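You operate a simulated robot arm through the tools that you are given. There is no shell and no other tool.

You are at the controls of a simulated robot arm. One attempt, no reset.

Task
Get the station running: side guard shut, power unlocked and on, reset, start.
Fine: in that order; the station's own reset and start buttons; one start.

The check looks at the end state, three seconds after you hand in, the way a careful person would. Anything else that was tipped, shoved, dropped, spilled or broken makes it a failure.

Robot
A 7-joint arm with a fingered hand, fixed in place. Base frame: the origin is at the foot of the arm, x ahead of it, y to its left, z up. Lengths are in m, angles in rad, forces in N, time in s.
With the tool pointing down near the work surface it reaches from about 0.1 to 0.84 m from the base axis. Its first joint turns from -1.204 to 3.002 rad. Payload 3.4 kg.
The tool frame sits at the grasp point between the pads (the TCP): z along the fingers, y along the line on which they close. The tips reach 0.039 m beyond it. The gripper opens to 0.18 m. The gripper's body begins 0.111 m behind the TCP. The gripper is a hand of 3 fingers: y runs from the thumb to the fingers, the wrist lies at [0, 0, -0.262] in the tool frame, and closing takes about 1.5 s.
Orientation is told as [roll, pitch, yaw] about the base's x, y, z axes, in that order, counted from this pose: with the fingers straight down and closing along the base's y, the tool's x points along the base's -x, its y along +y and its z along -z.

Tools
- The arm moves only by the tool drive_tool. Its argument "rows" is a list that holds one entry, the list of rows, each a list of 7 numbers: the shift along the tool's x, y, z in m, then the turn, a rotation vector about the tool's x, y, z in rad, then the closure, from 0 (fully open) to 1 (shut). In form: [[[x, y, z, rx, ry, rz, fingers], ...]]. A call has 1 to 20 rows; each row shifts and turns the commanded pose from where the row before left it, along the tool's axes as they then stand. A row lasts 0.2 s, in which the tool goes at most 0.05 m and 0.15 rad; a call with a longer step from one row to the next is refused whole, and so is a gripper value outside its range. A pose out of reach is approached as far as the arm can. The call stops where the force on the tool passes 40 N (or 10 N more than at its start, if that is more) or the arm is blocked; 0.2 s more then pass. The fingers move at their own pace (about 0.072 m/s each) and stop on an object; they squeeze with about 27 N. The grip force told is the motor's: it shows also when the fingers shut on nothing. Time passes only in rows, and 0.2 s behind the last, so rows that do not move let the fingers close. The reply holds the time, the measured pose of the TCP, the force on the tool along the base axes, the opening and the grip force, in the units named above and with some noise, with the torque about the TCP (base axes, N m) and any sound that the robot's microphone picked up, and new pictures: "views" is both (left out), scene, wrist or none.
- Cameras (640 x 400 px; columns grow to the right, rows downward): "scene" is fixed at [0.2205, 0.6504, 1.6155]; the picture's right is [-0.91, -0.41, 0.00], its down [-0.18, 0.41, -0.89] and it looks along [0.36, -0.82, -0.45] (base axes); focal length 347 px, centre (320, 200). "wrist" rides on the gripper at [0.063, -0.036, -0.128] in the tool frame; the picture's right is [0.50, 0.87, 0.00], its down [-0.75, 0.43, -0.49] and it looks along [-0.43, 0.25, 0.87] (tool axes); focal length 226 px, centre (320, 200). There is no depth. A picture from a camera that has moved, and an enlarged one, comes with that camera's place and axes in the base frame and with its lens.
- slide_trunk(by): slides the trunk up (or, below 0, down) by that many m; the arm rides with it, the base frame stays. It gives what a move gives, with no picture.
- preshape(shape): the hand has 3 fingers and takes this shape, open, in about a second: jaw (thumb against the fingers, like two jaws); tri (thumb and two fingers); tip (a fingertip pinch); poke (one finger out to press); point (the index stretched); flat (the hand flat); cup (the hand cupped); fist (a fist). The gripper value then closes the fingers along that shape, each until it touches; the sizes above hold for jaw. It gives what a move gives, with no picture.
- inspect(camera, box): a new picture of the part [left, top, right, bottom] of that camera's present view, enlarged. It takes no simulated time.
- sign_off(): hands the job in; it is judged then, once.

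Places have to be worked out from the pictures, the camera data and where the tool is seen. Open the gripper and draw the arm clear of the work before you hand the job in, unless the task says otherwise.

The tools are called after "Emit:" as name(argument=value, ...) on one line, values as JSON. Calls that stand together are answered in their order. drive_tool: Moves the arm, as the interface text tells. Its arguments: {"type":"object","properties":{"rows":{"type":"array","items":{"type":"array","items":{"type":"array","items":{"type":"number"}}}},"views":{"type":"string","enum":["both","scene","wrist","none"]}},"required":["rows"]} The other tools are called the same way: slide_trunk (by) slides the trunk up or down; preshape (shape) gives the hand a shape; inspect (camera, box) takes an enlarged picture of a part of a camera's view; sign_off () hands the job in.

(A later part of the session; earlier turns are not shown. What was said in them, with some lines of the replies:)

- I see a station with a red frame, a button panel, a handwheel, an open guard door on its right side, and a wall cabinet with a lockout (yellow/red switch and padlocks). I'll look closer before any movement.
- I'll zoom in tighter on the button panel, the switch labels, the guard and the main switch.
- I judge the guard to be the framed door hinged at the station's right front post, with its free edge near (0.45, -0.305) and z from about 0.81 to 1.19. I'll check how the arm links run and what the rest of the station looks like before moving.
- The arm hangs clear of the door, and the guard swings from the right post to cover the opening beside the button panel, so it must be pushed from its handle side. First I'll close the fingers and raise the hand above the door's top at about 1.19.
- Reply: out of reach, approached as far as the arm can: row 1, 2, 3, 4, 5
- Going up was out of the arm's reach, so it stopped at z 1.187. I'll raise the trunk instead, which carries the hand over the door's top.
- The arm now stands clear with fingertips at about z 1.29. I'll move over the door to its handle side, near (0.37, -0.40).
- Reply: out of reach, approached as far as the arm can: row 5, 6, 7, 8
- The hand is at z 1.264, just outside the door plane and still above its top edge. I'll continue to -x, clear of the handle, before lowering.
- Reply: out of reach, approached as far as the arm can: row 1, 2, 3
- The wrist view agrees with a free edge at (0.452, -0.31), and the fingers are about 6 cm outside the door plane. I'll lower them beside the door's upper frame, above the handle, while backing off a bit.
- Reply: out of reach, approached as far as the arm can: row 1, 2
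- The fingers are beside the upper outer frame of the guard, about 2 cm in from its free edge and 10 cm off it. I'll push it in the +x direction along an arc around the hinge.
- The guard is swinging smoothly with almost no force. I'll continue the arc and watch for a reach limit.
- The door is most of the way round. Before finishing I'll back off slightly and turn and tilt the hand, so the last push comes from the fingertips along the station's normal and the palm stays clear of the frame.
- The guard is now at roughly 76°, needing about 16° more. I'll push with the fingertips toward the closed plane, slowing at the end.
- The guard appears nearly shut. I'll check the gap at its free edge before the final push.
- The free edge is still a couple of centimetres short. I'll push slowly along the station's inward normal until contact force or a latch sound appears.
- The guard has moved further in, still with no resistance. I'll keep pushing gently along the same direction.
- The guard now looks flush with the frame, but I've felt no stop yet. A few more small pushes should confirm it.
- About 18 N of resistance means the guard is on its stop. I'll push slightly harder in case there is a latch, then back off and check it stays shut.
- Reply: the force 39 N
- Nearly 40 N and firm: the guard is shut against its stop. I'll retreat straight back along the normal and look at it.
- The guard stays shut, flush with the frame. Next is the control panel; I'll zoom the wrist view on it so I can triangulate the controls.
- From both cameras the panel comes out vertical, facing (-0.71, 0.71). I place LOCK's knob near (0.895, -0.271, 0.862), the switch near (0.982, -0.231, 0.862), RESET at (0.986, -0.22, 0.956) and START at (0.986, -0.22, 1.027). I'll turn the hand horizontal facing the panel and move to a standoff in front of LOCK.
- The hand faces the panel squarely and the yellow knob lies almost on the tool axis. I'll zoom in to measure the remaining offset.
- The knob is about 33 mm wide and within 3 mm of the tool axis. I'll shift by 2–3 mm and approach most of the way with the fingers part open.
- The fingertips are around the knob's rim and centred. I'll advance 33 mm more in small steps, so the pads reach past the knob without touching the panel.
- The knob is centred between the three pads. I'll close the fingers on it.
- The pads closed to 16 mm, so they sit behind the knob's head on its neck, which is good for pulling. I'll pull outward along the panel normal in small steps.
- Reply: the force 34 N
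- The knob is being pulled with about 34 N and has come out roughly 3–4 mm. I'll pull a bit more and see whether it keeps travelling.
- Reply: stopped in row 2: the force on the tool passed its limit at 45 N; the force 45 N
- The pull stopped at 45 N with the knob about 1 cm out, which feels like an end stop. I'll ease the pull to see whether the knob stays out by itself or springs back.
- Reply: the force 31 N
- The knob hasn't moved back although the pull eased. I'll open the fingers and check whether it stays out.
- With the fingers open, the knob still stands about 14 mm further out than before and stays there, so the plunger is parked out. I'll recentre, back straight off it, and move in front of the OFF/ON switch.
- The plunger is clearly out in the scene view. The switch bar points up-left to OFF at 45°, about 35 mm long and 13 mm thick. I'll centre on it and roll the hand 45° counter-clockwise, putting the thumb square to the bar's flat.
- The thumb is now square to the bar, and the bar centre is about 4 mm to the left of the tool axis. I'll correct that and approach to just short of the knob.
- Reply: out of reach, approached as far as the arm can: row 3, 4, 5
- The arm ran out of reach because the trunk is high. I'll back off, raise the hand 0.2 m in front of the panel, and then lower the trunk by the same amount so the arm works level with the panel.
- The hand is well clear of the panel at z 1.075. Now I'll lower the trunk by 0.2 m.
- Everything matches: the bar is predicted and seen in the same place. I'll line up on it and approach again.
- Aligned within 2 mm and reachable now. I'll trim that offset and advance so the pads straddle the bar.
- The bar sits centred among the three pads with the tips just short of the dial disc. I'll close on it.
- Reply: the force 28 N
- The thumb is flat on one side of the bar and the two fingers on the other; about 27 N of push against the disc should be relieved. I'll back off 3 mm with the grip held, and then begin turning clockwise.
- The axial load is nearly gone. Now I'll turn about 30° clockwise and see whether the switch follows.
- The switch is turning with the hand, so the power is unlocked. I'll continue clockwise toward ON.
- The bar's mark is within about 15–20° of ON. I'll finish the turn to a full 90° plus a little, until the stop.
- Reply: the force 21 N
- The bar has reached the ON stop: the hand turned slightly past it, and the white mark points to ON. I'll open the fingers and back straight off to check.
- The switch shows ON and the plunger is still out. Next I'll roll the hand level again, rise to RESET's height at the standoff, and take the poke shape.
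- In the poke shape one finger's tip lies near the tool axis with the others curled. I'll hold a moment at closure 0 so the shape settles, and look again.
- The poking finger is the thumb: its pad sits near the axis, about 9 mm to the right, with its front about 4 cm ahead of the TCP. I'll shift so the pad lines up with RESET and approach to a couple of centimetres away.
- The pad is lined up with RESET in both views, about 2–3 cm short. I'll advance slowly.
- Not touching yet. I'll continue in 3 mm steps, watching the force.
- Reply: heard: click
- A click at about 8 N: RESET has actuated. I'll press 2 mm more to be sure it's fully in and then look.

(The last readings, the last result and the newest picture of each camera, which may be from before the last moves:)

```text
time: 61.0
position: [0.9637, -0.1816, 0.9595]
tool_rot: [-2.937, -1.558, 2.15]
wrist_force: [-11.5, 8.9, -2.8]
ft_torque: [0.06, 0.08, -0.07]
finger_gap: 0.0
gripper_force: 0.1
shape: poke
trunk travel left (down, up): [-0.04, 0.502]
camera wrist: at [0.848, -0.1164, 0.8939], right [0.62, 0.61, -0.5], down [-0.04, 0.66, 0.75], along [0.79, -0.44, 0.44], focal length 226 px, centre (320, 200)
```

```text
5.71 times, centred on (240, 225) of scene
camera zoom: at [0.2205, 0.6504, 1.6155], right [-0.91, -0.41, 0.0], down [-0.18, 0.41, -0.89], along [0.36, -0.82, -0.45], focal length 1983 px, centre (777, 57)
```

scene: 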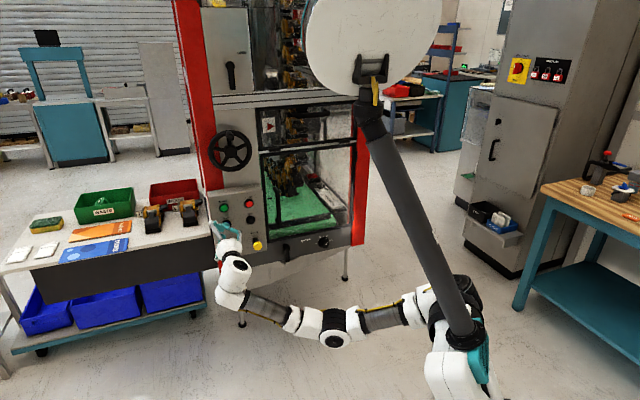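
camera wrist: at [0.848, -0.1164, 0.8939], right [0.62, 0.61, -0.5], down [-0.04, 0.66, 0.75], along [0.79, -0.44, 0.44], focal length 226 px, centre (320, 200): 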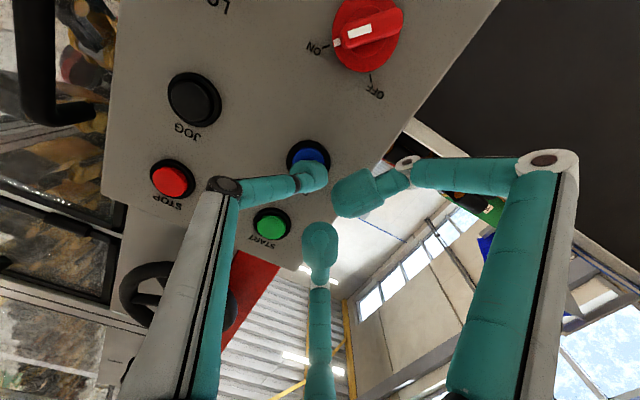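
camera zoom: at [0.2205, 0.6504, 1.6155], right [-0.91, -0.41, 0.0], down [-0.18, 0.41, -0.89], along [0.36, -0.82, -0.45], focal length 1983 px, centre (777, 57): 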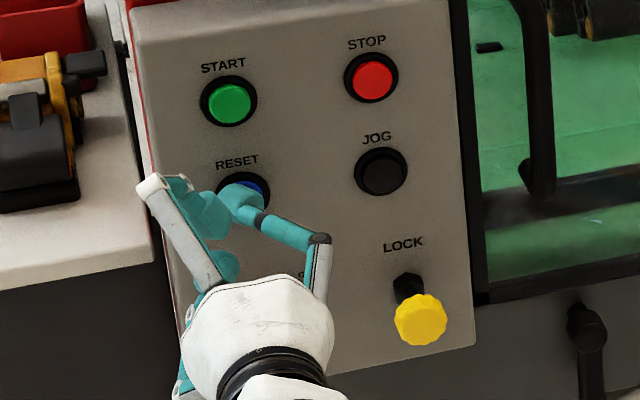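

RESET is fully in at about 15 N. I'll withdraw 5 cm and check for any status change on the station.

Emit:
drive_tool(rows=[[[0, 0, -0.005, 0, 0, 0, 0], [0, 0, -0.015, 0, 0, 0, 0], [0, 0, -0.02, 0, 0, 0, 0], [0, 0, -0.02, 0, 0, 0, 0], [0, 0, 0, 0, 0, 0, 0]]])

Emit:
inspect(camera="scene", box=[195, 180, 285, 270])

Emit:
inspect(camera="scene", box=[170, 0, 390, 140])

Emit:
inspect(camera="wrist", box=[120, 0, 420, 260])

```text
time: 62.2
position: [0.922, -0.1416, 0.9557]
tool_rot: [-2.949, -1.563, 2.161]
wrist_force: [0.3, 0.0, 1.1]
ft_torque: [-0.03, 0.01, 0.0]
finger_gap: 0.0002
gripper_force: 0.0
shape: poke
trunk travel left (down, up): [-0.04, 0.502]
camera wrist: at [0.8061, -0.0755, 0.8915], right [0.62, 0.61, -0.5], down [-0.04, 0.66, 0.75], along [0.79, -0.44, 0.43], focal length 226 px, centre (320, 200)
```

scene: 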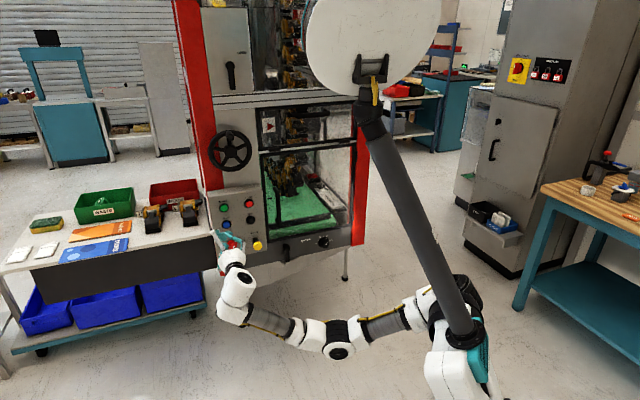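
wrist: 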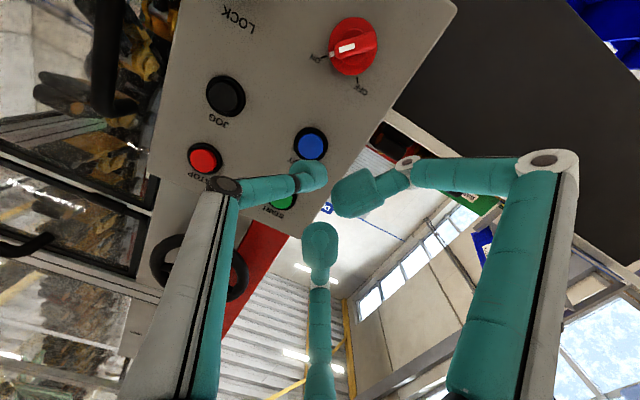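

```text
4.44 times, centred on (240, 225) of scene
camera zoom: at [0.2205, 0.6504, 1.6155], right [-0.91, -0.41, 0.0], down [-0.18, 0.41, -0.89], along [0.36, -0.82, -0.45], focal length 1542 px, centre (676, 89)
```

zoom: 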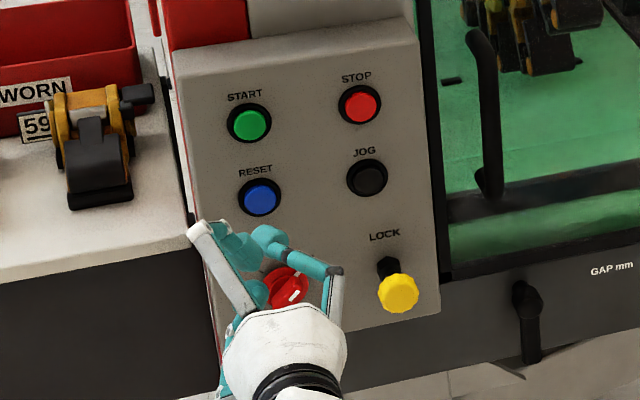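

```text
2.86 times, centred on (280, 70) of scene
camera zoom: at [0.2205, 0.6504, 1.6155], right [-0.91, -0.41, 0.0], down [-0.18, 0.41, -0.89], along [0.36, -0.82, -0.45], focal length 992 px, centre (434, 571)
```

zoom: 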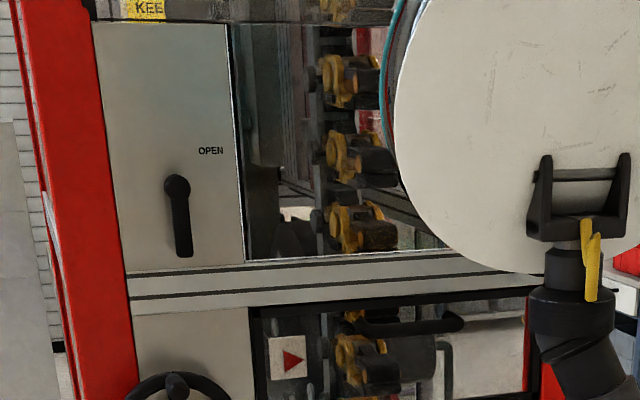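

```text
1.54 times, centred on (270, 130) of wrist
camera zoom: at [0.8061, -0.0755, 0.8915], right [0.62, 0.61, -0.5], down [-0.04, 0.66, 0.75], along [0.79, -0.44, 0.43], focal length 348 px, centre (397, 308)
```

zoom: 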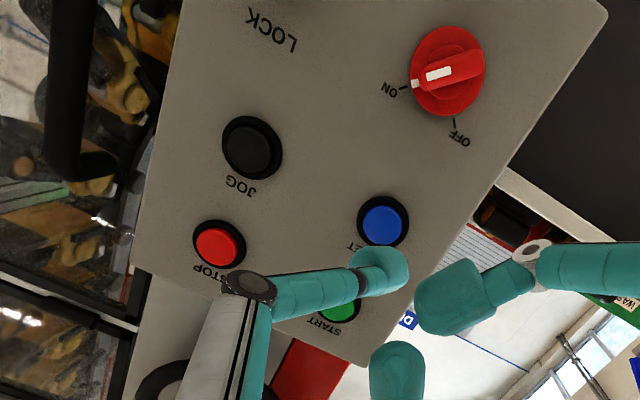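

The switch mark sits exactly on ON, and RESET has sprung back. Before starting I'll double-check that the guard is flush, then move up 7 cm to START at the standoff.

Emit:
drive_tool(rows=[[[-0.0235, 0, 0, 0, 0, 0, 0], [-0.0235, 0, 0, 0, 0, 0, 0], [-0.0235, 0, 0, 0, 0, 0, 0], [0, 0, 0, 0, 0, 0, 0]]])

Emit:
inspect(camera="wrist", box=[240, 80, 420, 240])

Emit:
inspect(camera="scene", box=[200, 180, 280, 250])

Emit:
inspect(camera="scene", box=[255, 130, 365, 250])

```text
time: 63.2
position: [0.9205, -0.1416, 1.024]
tool_rot: [-2.894, -1.562, 2.106]
wrist_force: [-0.7, 0.4, 0.8]
ft_torque: [-0.01, -0.02, 0.01]
finger_gap: 0.0
gripper_force: 0.1
shape: poke
trunk travel left (down, up): [-0.04, 0.502]
camera wrist: at [0.8061, -0.0764, 0.9599], right [0.62, 0.61, -0.5], down [-0.04, 0.66, 0.75], along [0.79, -0.44, 0.43], focal length 226 px, centre (320, 200)
```

scene: 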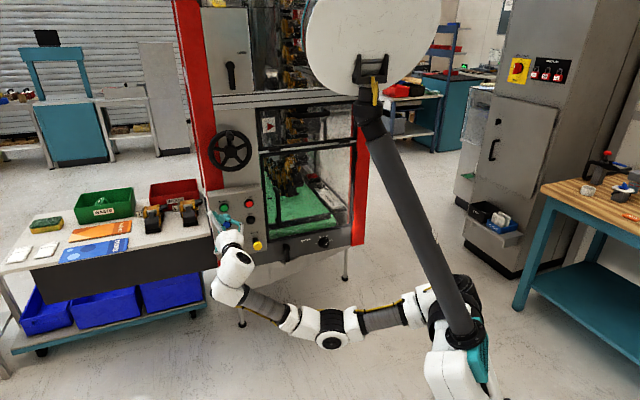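
wrist: 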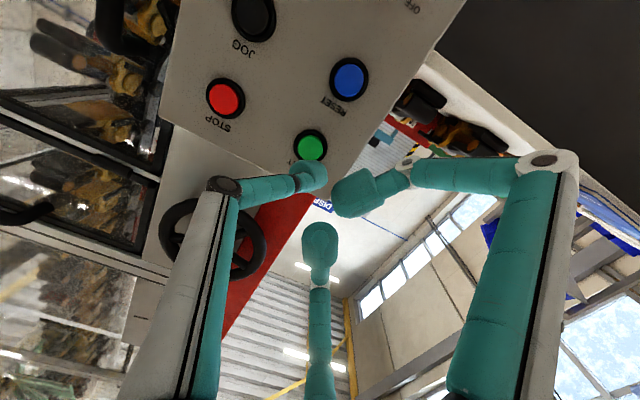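

```text
2.50 times, centred on (330, 160) of wrist
camera zoom: at [0.8061, -0.0764, 0.9599], right [0.62, 0.61, -0.5], down [-0.04, 0.66, 0.75], along [0.79, -0.44, 0.43], focal length 565 px, centre (295, 300)
```

zoom: 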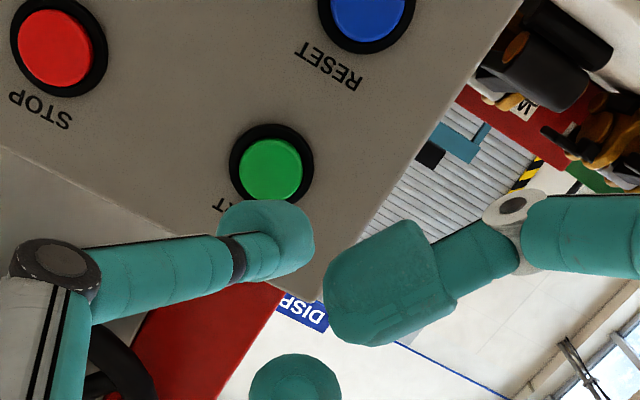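

```text
5.71 times, centred on (240, 215) of scene
camera zoom: at [0.2205, 0.6504, 1.6155], right [-0.91, -0.41, 0.0], down [-0.18, 0.41, -0.89], along [0.36, -0.82, -0.45], focal length 1983 px, centre (777, 114)
```

zoom: 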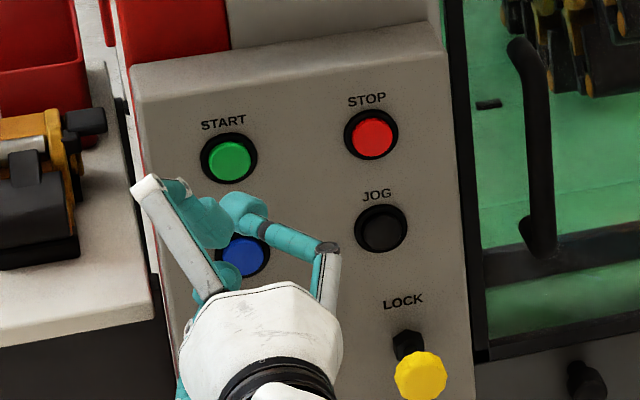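

```text
3.33 times, centred on (310, 190) of scene
camera zoom: at [0.2205, 0.6504, 1.6155], right [-0.91, -0.41, 0.0], down [-0.18, 0.41, -0.89], along [0.36, -0.82, -0.45], focal length 1157 px, centre (353, 233)
```

zoom: 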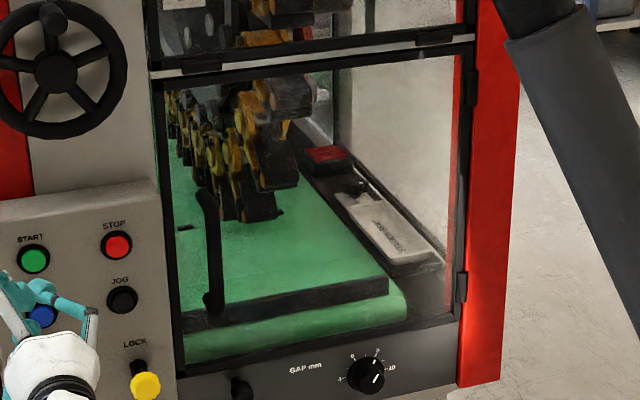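

The guard is flush all round. START needs just a 2 mm upward trim, so I'll approach to about 1 cm off the cap.

Emit:
drive_tool(rows=[[[-0.002, -0.001, 0.0125, 0, 0, 0, 0], [0, 0, 0.0125, 0, 0, 0, 0], [0, 0, 0.0125, 0, 0, 0, 0], [0, 0, 0.008, 0, 0, 0, 0], [0, 0, 0, 0, 0, 0, 0]]], views="wrist")

Emit:
inspect(camera="scene", box=[205, 190, 265, 235])

Emit:
inspect(camera="wrist", box=[240, 100, 420, 260])

```text
time: 64.4
position: [0.9539, -0.1757, 1.0286]
tool_rot: [-3.012, -1.562, 2.223]
wrist_force: [-0.1, -0.6, -0.4]
ft_torque: [0.03, 0.0, -0.03]
finger_gap: 0.0
gripper_force: 0.0
shape: poke
trunk travel left (down, up): [-0.04, 0.502]
camera wrist: at [0.8389, -0.1099, 0.9638], right [0.62, 0.61, -0.5], down [-0.04, 0.66, 0.75], along [0.79, -0.44, 0.43], focal length 226 px, centre (320, 200)
```

wrist: 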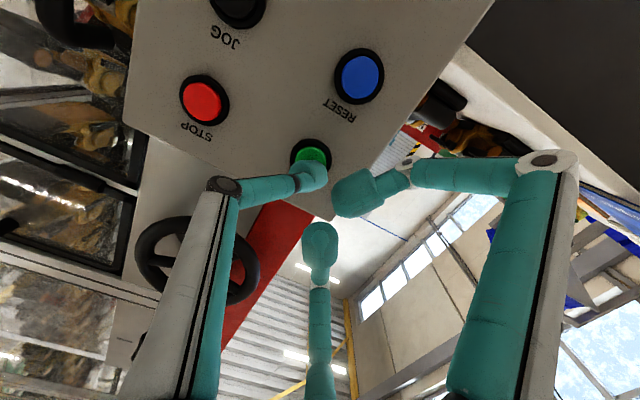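

```text
8.89 times, centred on (235, 212) of scene
camera zoom: at [0.2205, 0.6504, 1.6155], right [-0.91, -0.41, 0.0], down [-0.18, 0.41, -0.89], along [0.36, -0.82, -0.45], focal length 3085 px, centre (1076, 89)
```

zoom: 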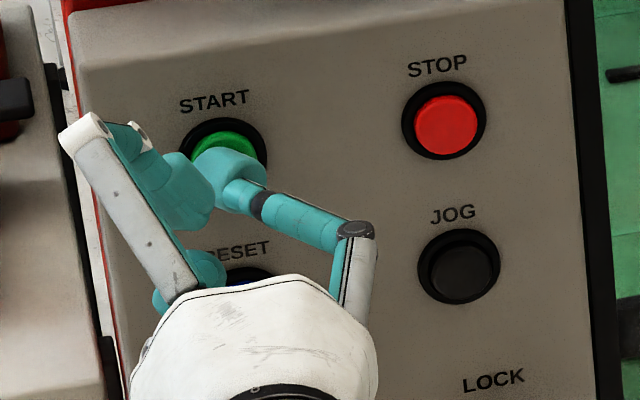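

```text
2.50 times, centred on (330, 180) of wrist
camera zoom: at [0.8389, -0.1099, 0.9638], right [0.62, 0.61, -0.5], down [-0.04, 0.66, 0.75], along [0.79, -0.44, 0.43], focal length 565 px, centre (295, 250)
```

zoom: 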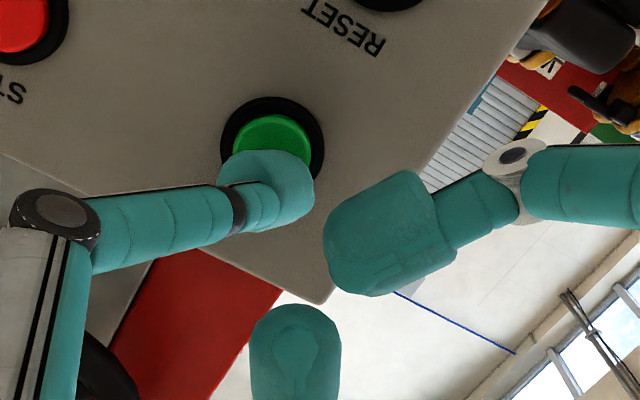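

The pad is squarely over START, the same relation as at RESET. I'll press it once in a single steady motion.

Emit:
drive_tool(rows=[[[0, 0, 0.0037, 0, 0, 0, 0], [0, 0, 0.0037, 0, 0, 0, 0], [0, 0, 0.0037, 0, 0, 0, 0], [0, 0, 0.0025, 0, 0, 0, 0], [0, 0, 0, 0, 0, 0, 0]]], views="none")

```text
time: 65.6
position: [0.962, -0.1823, 1.0304]
tool_rot: [-2.987, -1.561, 2.197]
wrist_force: [-6.0, 6.1, -2.2]
ft_torque: [0.05, 0.02, -0.04]
finger_gap: 0.0
gripper_force: 0.1
shape: poke
trunk travel left (down, up): [-0.04, 0.502]
heard: click
```

One click at about 8 N: START has actuated once. I'll withdraw straight back and look for signs that the station is running.

Emit:
drive_tool(rows=[[[0, 0, -0.006, 0, 0, 0, 0], [0, 0, -0.015, 0, 0, 0, 0], [0, 0, -0.02, 0, 0, 0, 0], [0, 0, -0.025, 0, 0, 0, 0], [0, 0, -0.025, 0, 0, 0, 0], [0, 0, -0.025, 0, 0, 0, 0]]])

Emit:
inspect(camera="scene", box=[195, 120, 375, 280])

Emit:
inspect(camera="scene", box=[170, 0, 390, 140])

```text
time: 67.0
position: [0.8789, -0.1013, 1.0292]
tool_rot: [-3.043, -1.562, 2.249]
wrist_force: [0.7, 0.6, -0.4]
ft_torque: [0.03, -0.01, -0.01]
finger_gap: 0.0001
gripper_force: 0.1
shape: poke
trunk travel left (down, up): [-0.04, 0.502]
camera wrist: at [0.7639, -0.036, 0.9642], right [0.62, 0.61, -0.5], down [-0.04, 0.66, 0.75], along [0.79, -0.44, 0.43], focal length 226 px, centre (320, 200)
```

scene: 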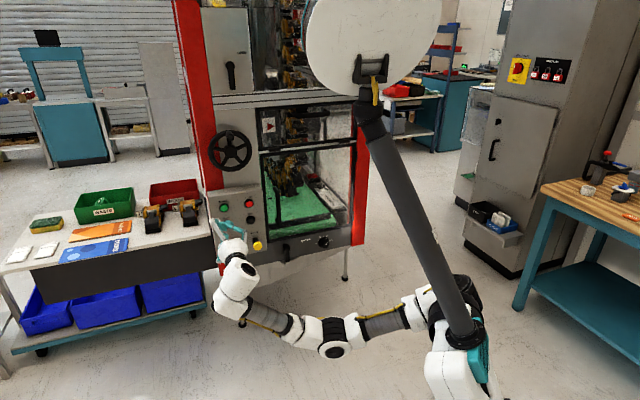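
wrist: 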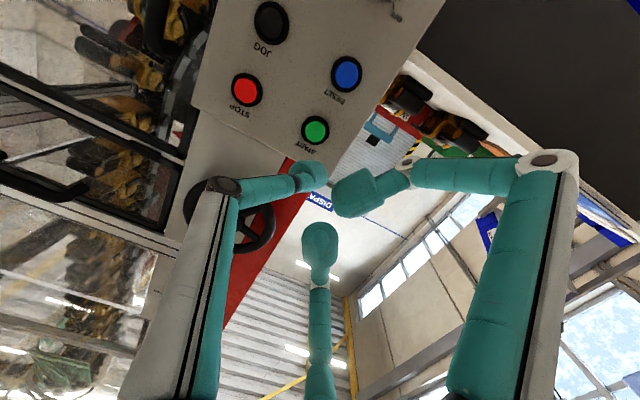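

```text
2.50 times, centred on (285, 200) of scene
camera zoom: at [0.2205, 0.6504, 1.6155], right [-0.91, -0.41, 0.0], down [-0.18, 0.41, -0.89], along [0.36, -0.82, -0.45], focal length 868 px, centre (408, 200)
```

zoom: 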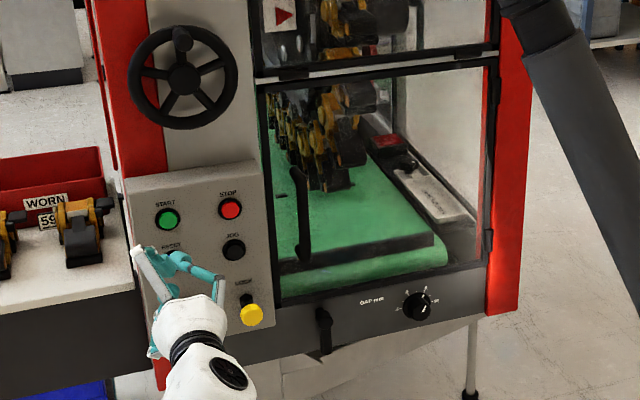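

```text
2.86 times, centred on (280, 70) of scene
camera zoom: at [0.2205, 0.6504, 1.6155], right [-0.91, -0.41, 0.0], down [-0.18, 0.41, -0.89], along [0.36, -0.82, -0.45], focal length 992 px, centre (434, 571)
```

zoom: 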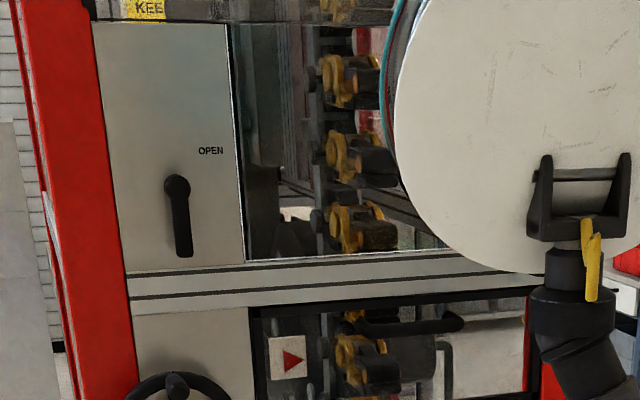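

Comparing the belt mark and the parts over time will show whether the station runs. I'll zoom on the same region as before and on the panel.

Emit:
inspect(camera="scene", box=[255, 130, 365, 250])

Emit:
inspect(camera="scene", box=[200, 180, 280, 270])

Emit:
inspect(camera="wrist", box=[180, 0, 420, 180])

```text
3.33 times, centred on (310, 190) of scene
camera zoom: at [0.2205, 0.6504, 1.6155], right [-0.91, -0.41, 0.0], down [-0.18, 0.41, -0.89], along [0.36, -0.82, -0.45], focal length 1157 px, centre (353, 233)
```

zoom: 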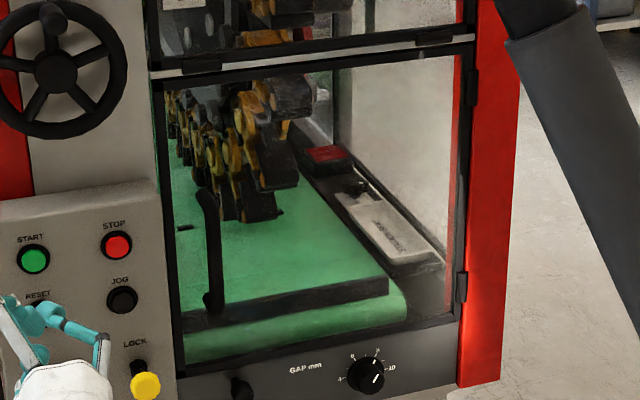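

```text
4.44 times, centred on (240, 225) of scene
camera zoom: at [0.2205, 0.6504, 1.6155], right [-0.91, -0.41, 0.0], down [-0.18, 0.41, -0.89], along [0.36, -0.82, -0.45], focal length 1542 px, centre (676, 89)
```

zoom: 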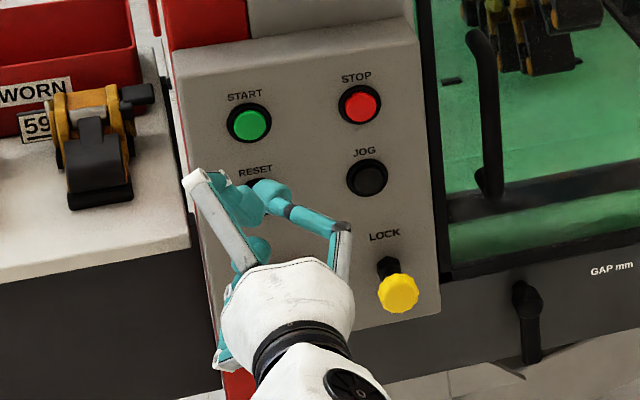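

```text
2.22 times, centred on (300, 90) of wrist
camera zoom: at [0.7639, -0.036, 0.9642], right [0.62, 0.61, -0.5], down [-0.04, 0.66, 0.75], along [0.79, -0.44, 0.43], focal length 502 px, centre (364, 444)
```

zoom: 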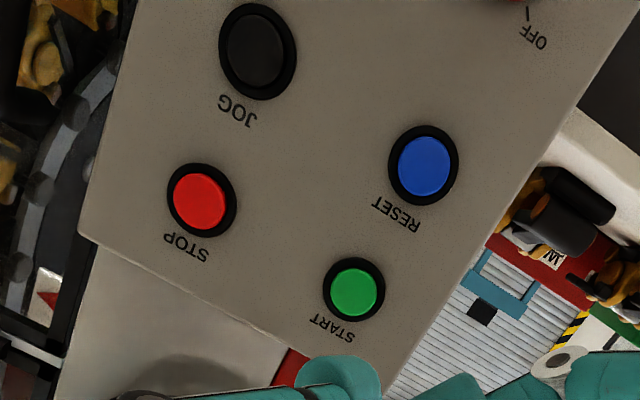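

I see no clear motion yet, so I'll let a little time pass while listening and look again; the guard's measured plane is parallel to the front within 0.3°, so it is shut.

Emit:
drive_tool(rows=[[[0, 0, 0, 0, 0, 0, 0], [0, 0, 0, 0, 0, 0, 0], [0, 0, 0, 0, 0, 0, 0], [0, 0, 0, 0, 0, 0, 0], [0, 0, 0, 0, 0, 0, 0]]])

Emit:
inspect(camera="scene", box=[255, 130, 365, 250])

Emit:
inspect(camera="scene", box=[250, 90, 330, 160])

Emit:
inspect(camera="scene", box=[190, 0, 310, 110])

```text
time: 68.2
position: [0.8792, -0.1026, 1.0283]
tool_rot: [-2.974, -1.563, 2.184]
wrist_force: [-0.5, 0.1, -0.3]
ft_torque: [-0.01, 0.03, 0.01]
finger_gap: 0.0001
gripper_force: 0.0
shape: poke
trunk travel left (down, up): [-0.04, 0.502]
camera wrist: at [0.7645, -0.0367, 0.9638], right [0.62, 0.61, -0.5], down [-0.04, 0.66, 0.75], along [0.79, -0.44, 0.43], focal length 226 px, centre (320, 200)
```

scene: 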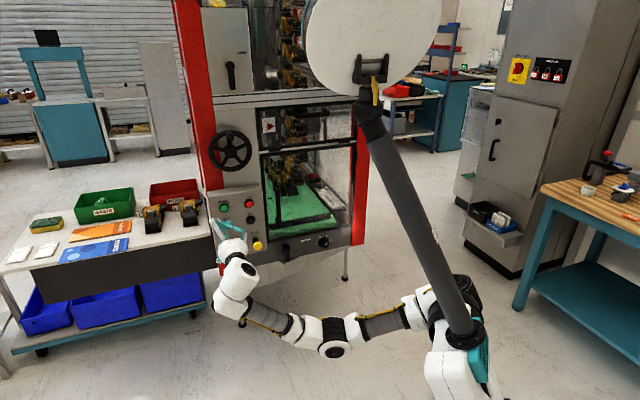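
wrist: 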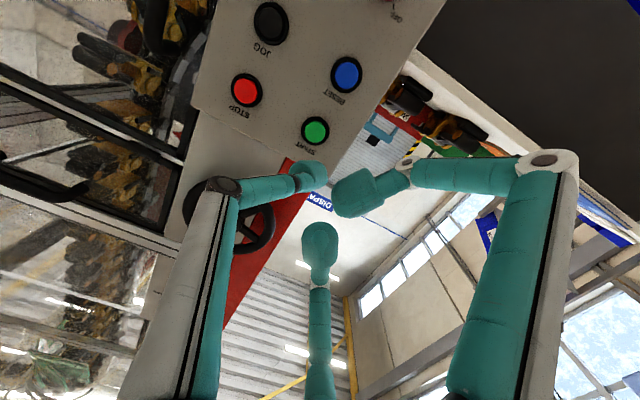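

```text
3.33 times, centred on (310, 190) of scene
camera zoom: at [0.2205, 0.6504, 1.6155], right [-0.91, -0.41, 0.0], down [-0.18, 0.41, -0.89], along [0.36, -0.82, -0.45], focal length 1157 px, centre (353, 233)
```

zoom: 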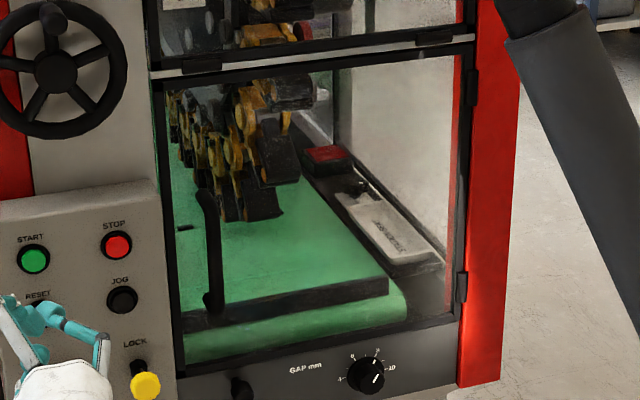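

```text
5.71 times, centred on (290, 125) of scene
camera zoom: at [0.2205, 0.6504, 1.6155], right [-0.91, -0.41, 0.0], down [-0.18, 0.41, -0.89], along [0.36, -0.82, -0.45], focal length 1983 px, centre (491, 629)
```

zoom: 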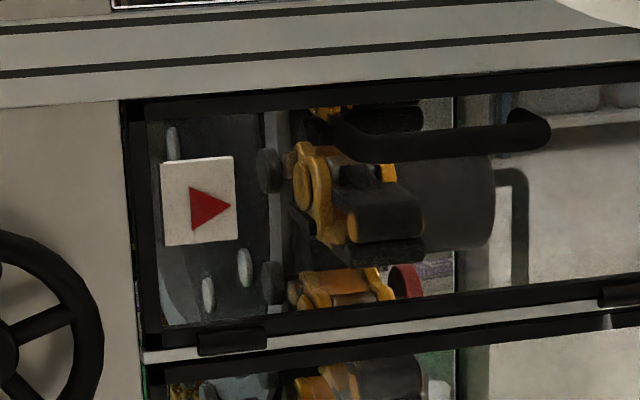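

```text
3.64 times, centred on (250, 55) of scene
camera zoom: at [0.2205, 0.6504, 1.6155], right [-0.91, -0.41, 0.0], down [-0.18, 0.41, -0.89], along [0.36, -0.82, -0.45], focal length 1262 px, centre (574, 727)
```

zoom: 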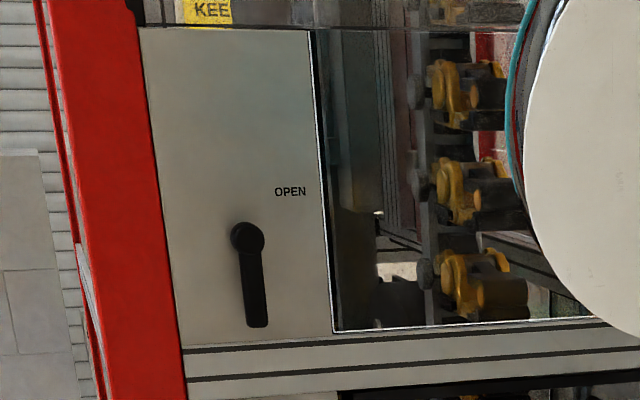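

The clamps on the chain seem to have shifted slightly compared with the previous frame. I'll let another second pass and compare the same crop to confirm the chain is moving.

Emit:
drive_tool(rows=[[[0, 0, -0.01, 0, 0, 0, 0], [0, 0, -0.01, 0, 0, 0, 0], [0, 0, 0, 0, 0, 0, 0], [0, 0, 0, 0, 0, 0, 0], [0, 0, 0, 0, 0, 0, 0]]], views="none")

Emit:
inspect(camera="scene", box=[250, 90, 330, 160])

Emit:
inspect(camera="scene", box=[255, 130, 365, 250])

Emit:
inspect(camera="scene", box=[190, 0, 310, 110])

```text
time: 69.4
position: [0.8664, -0.087, 1.028]
tool_rot: [-2.96, -1.562, 2.166]
wrist_force: [0.4, -0.6, -1.1]
ft_torque: [-0.01, -0.04, 0.0]
finger_gap: 0.0
gripper_force: 0.1
shape: poke
trunk travel left (down, up): [-0.04, 0.502]
```

```text
5.71 times, centred on (290, 125) of scene
camera zoom: at [0.2205, 0.6504, 1.6155], right [-0.91, -0.41, 0.0], down [-0.18, 0.41, -0.89], along [0.36, -0.82, -0.45], focal length 1983 px, centre (491, 629)
```

zoom: 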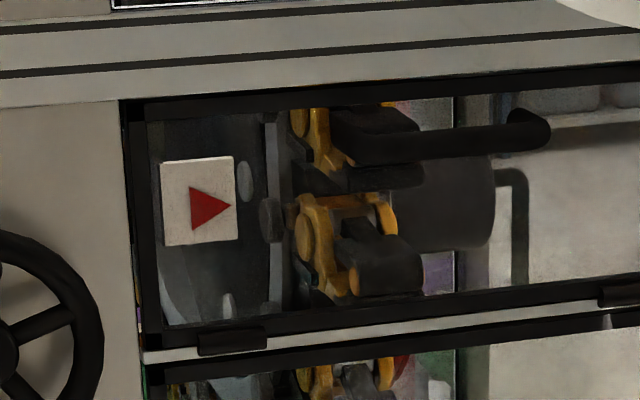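

```text
3.33 times, centred on (310, 190) of scene
camera zoom: at [0.2205, 0.6504, 1.6155], right [-0.91, -0.41, 0.0], down [-0.18, 0.41, -0.89], along [0.36, -0.82, -0.45], focal length 1157 px, centre (353, 233)
```

zoom: 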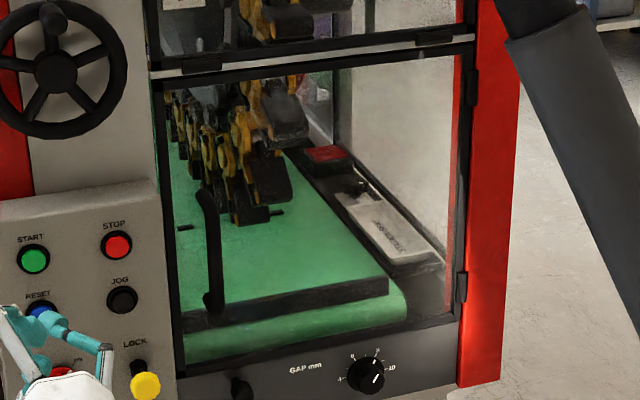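

```text
3.64 times, centred on (250, 55) of scene
camera zoom: at [0.2205, 0.6504, 1.6155], right [-0.91, -0.41, 0.0], down [-0.18, 0.41, -0.89], along [0.36, -0.82, -0.45], focal length 1262 px, centre (574, 727)
```

zoom: 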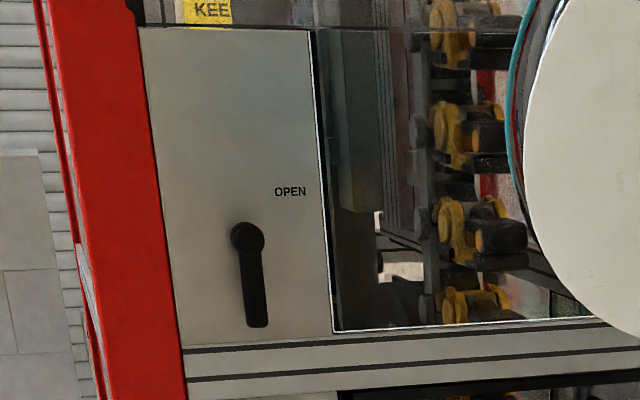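

The chain of clamps has clearly moved between frames, so the station is running. I'll draw the hand well back from the panel and open it.

Emit:
drive_tool(rows=[[[0, 0, -0.025, 0, 0, 0, 0], [0, 0, -0.025, 0, 0, 0, 0], [0, 0, -0.025, 0, 0, 0, 0], [0, 0, -0.025, 0, 0, 0, 0], [0, 0, -0.025, 0, 0, 0, 0], [0, 0, -0.025, 0, 0, 0, 0], [0, 0, -0.025, 0, 0, 0, 0], [0, 0, 0, 0, 0, 0, 0]]], views="scene")

Emit:
preshape(shape="jaw")

Emit:
inspect(camera="scene", box=[0, 0, 640, 400])

Emit:
inspect(camera="scene", box=[200, 180, 290, 270])

Emit:
inspect(camera="scene", box=[255, 130, 375, 250])

```text
time: 71.2
position: [0.744, 0.0386, 1.0243]
tool_rot: [-2.875, -1.56, 2.08]
wrist_force: [-0.1, 1.0, 0.1]
ft_torque: [0.01, 0.0, -0.02]
finger_gap: 0.0001
gripper_force: 0.0
shape: poke
trunk travel left (down, up): [-0.04, 0.502]
```

scene: 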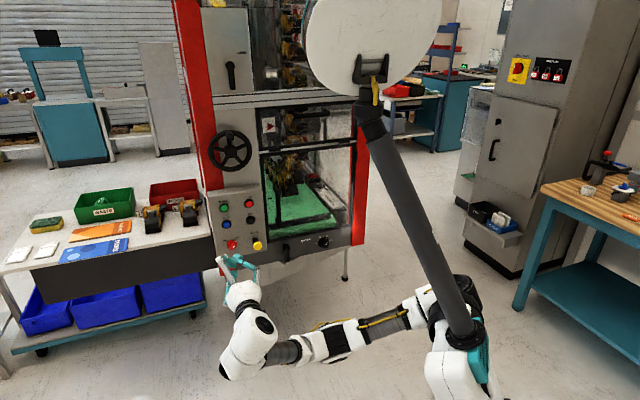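

```text
time: 72.1
position: [0.7443, 0.0373, 1.0253]
tool_rot: [-2.919, -1.559, 2.131]
wrist_force: [0.1, -0.2, 0.5]
ft_torque: [0.0, 0.03, 0.02]
finger_gap: 0.1799
gripper_force: 0.0
shape: jaw
trunk travel left (down, up): [-0.04, 0.502]
```

```text
1.00 times, centred on (320, 200) of scene (not enlarged: the box is as wide or as high as the picture)
camera zoom: at [0.2205, 0.6504, 1.6155], right [-0.91, -0.41, 0.0], down [-0.18, 0.41, -0.89], along [0.36, -0.82, -0.45], focal length 347 px, centre (320, 200)
```

zoom: 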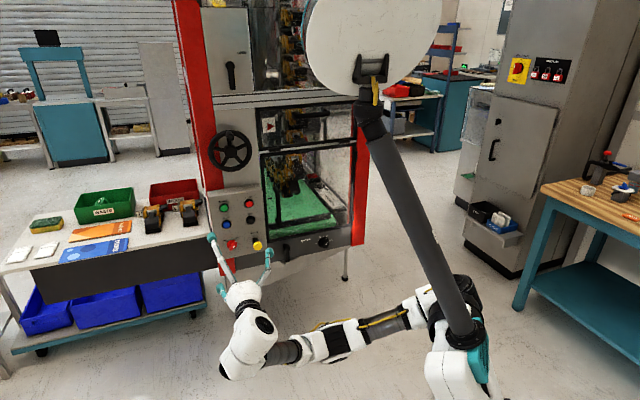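

```text
4.44 times, centred on (245, 225) of scene
camera zoom: at [0.2205, 0.6504, 1.6155], right [-0.91, -0.41, 0.0], down [-0.18, 0.41, -0.89], along [0.36, -0.82, -0.45], focal length 1542 px, centre (653, 89)
```

zoom: 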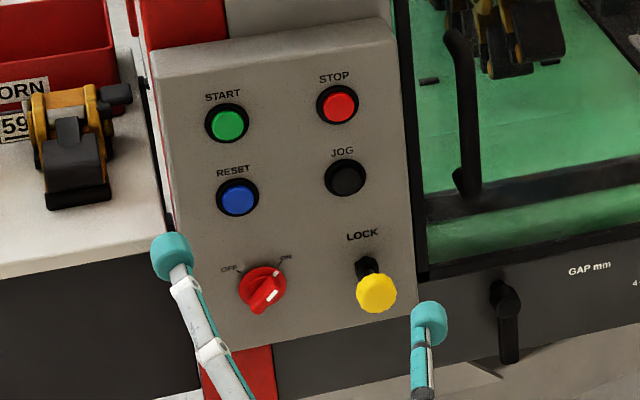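

```text
3.33 times, centred on (315, 190) of scene
camera zoom: at [0.2205, 0.6504, 1.6155], right [-0.91, -0.41, 0.0], down [-0.18, 0.41, -0.89], along [0.36, -0.82, -0.45], focal length 1157 px, centre (337, 233)
```

zoom: 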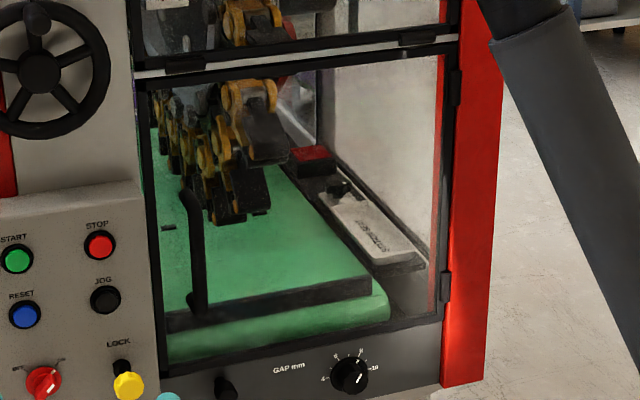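

The guard is shut, the plunger is out, the switch is at ON, and RESET then START were each pressed once; the chain is running. The hand is open and about 0.3 m clear of the panel, so I'm handing in.

Emit:
sign_off()

```text
The job is handed in.
```

The station is running and the job is handed in. The last pictures show the chain of clamps moving.

I did the steps in the order you set:

1. **Side guard:** pushed shut against its stop. It stayed flush with the frame afterwards.
2. **Power:** pulled the yellow LOCK plunger out, where it stayed, then turned the red switch from OFF to ON.
3. **Reset:** pressed the station's own RESET button. I heard one click.
4. **Start:** pressed the station's own START button once. I heard one click.

I saw nothing tipped, moved or dropped in the pictures. The arm is about 0.3 m back from the panel with the hand open.
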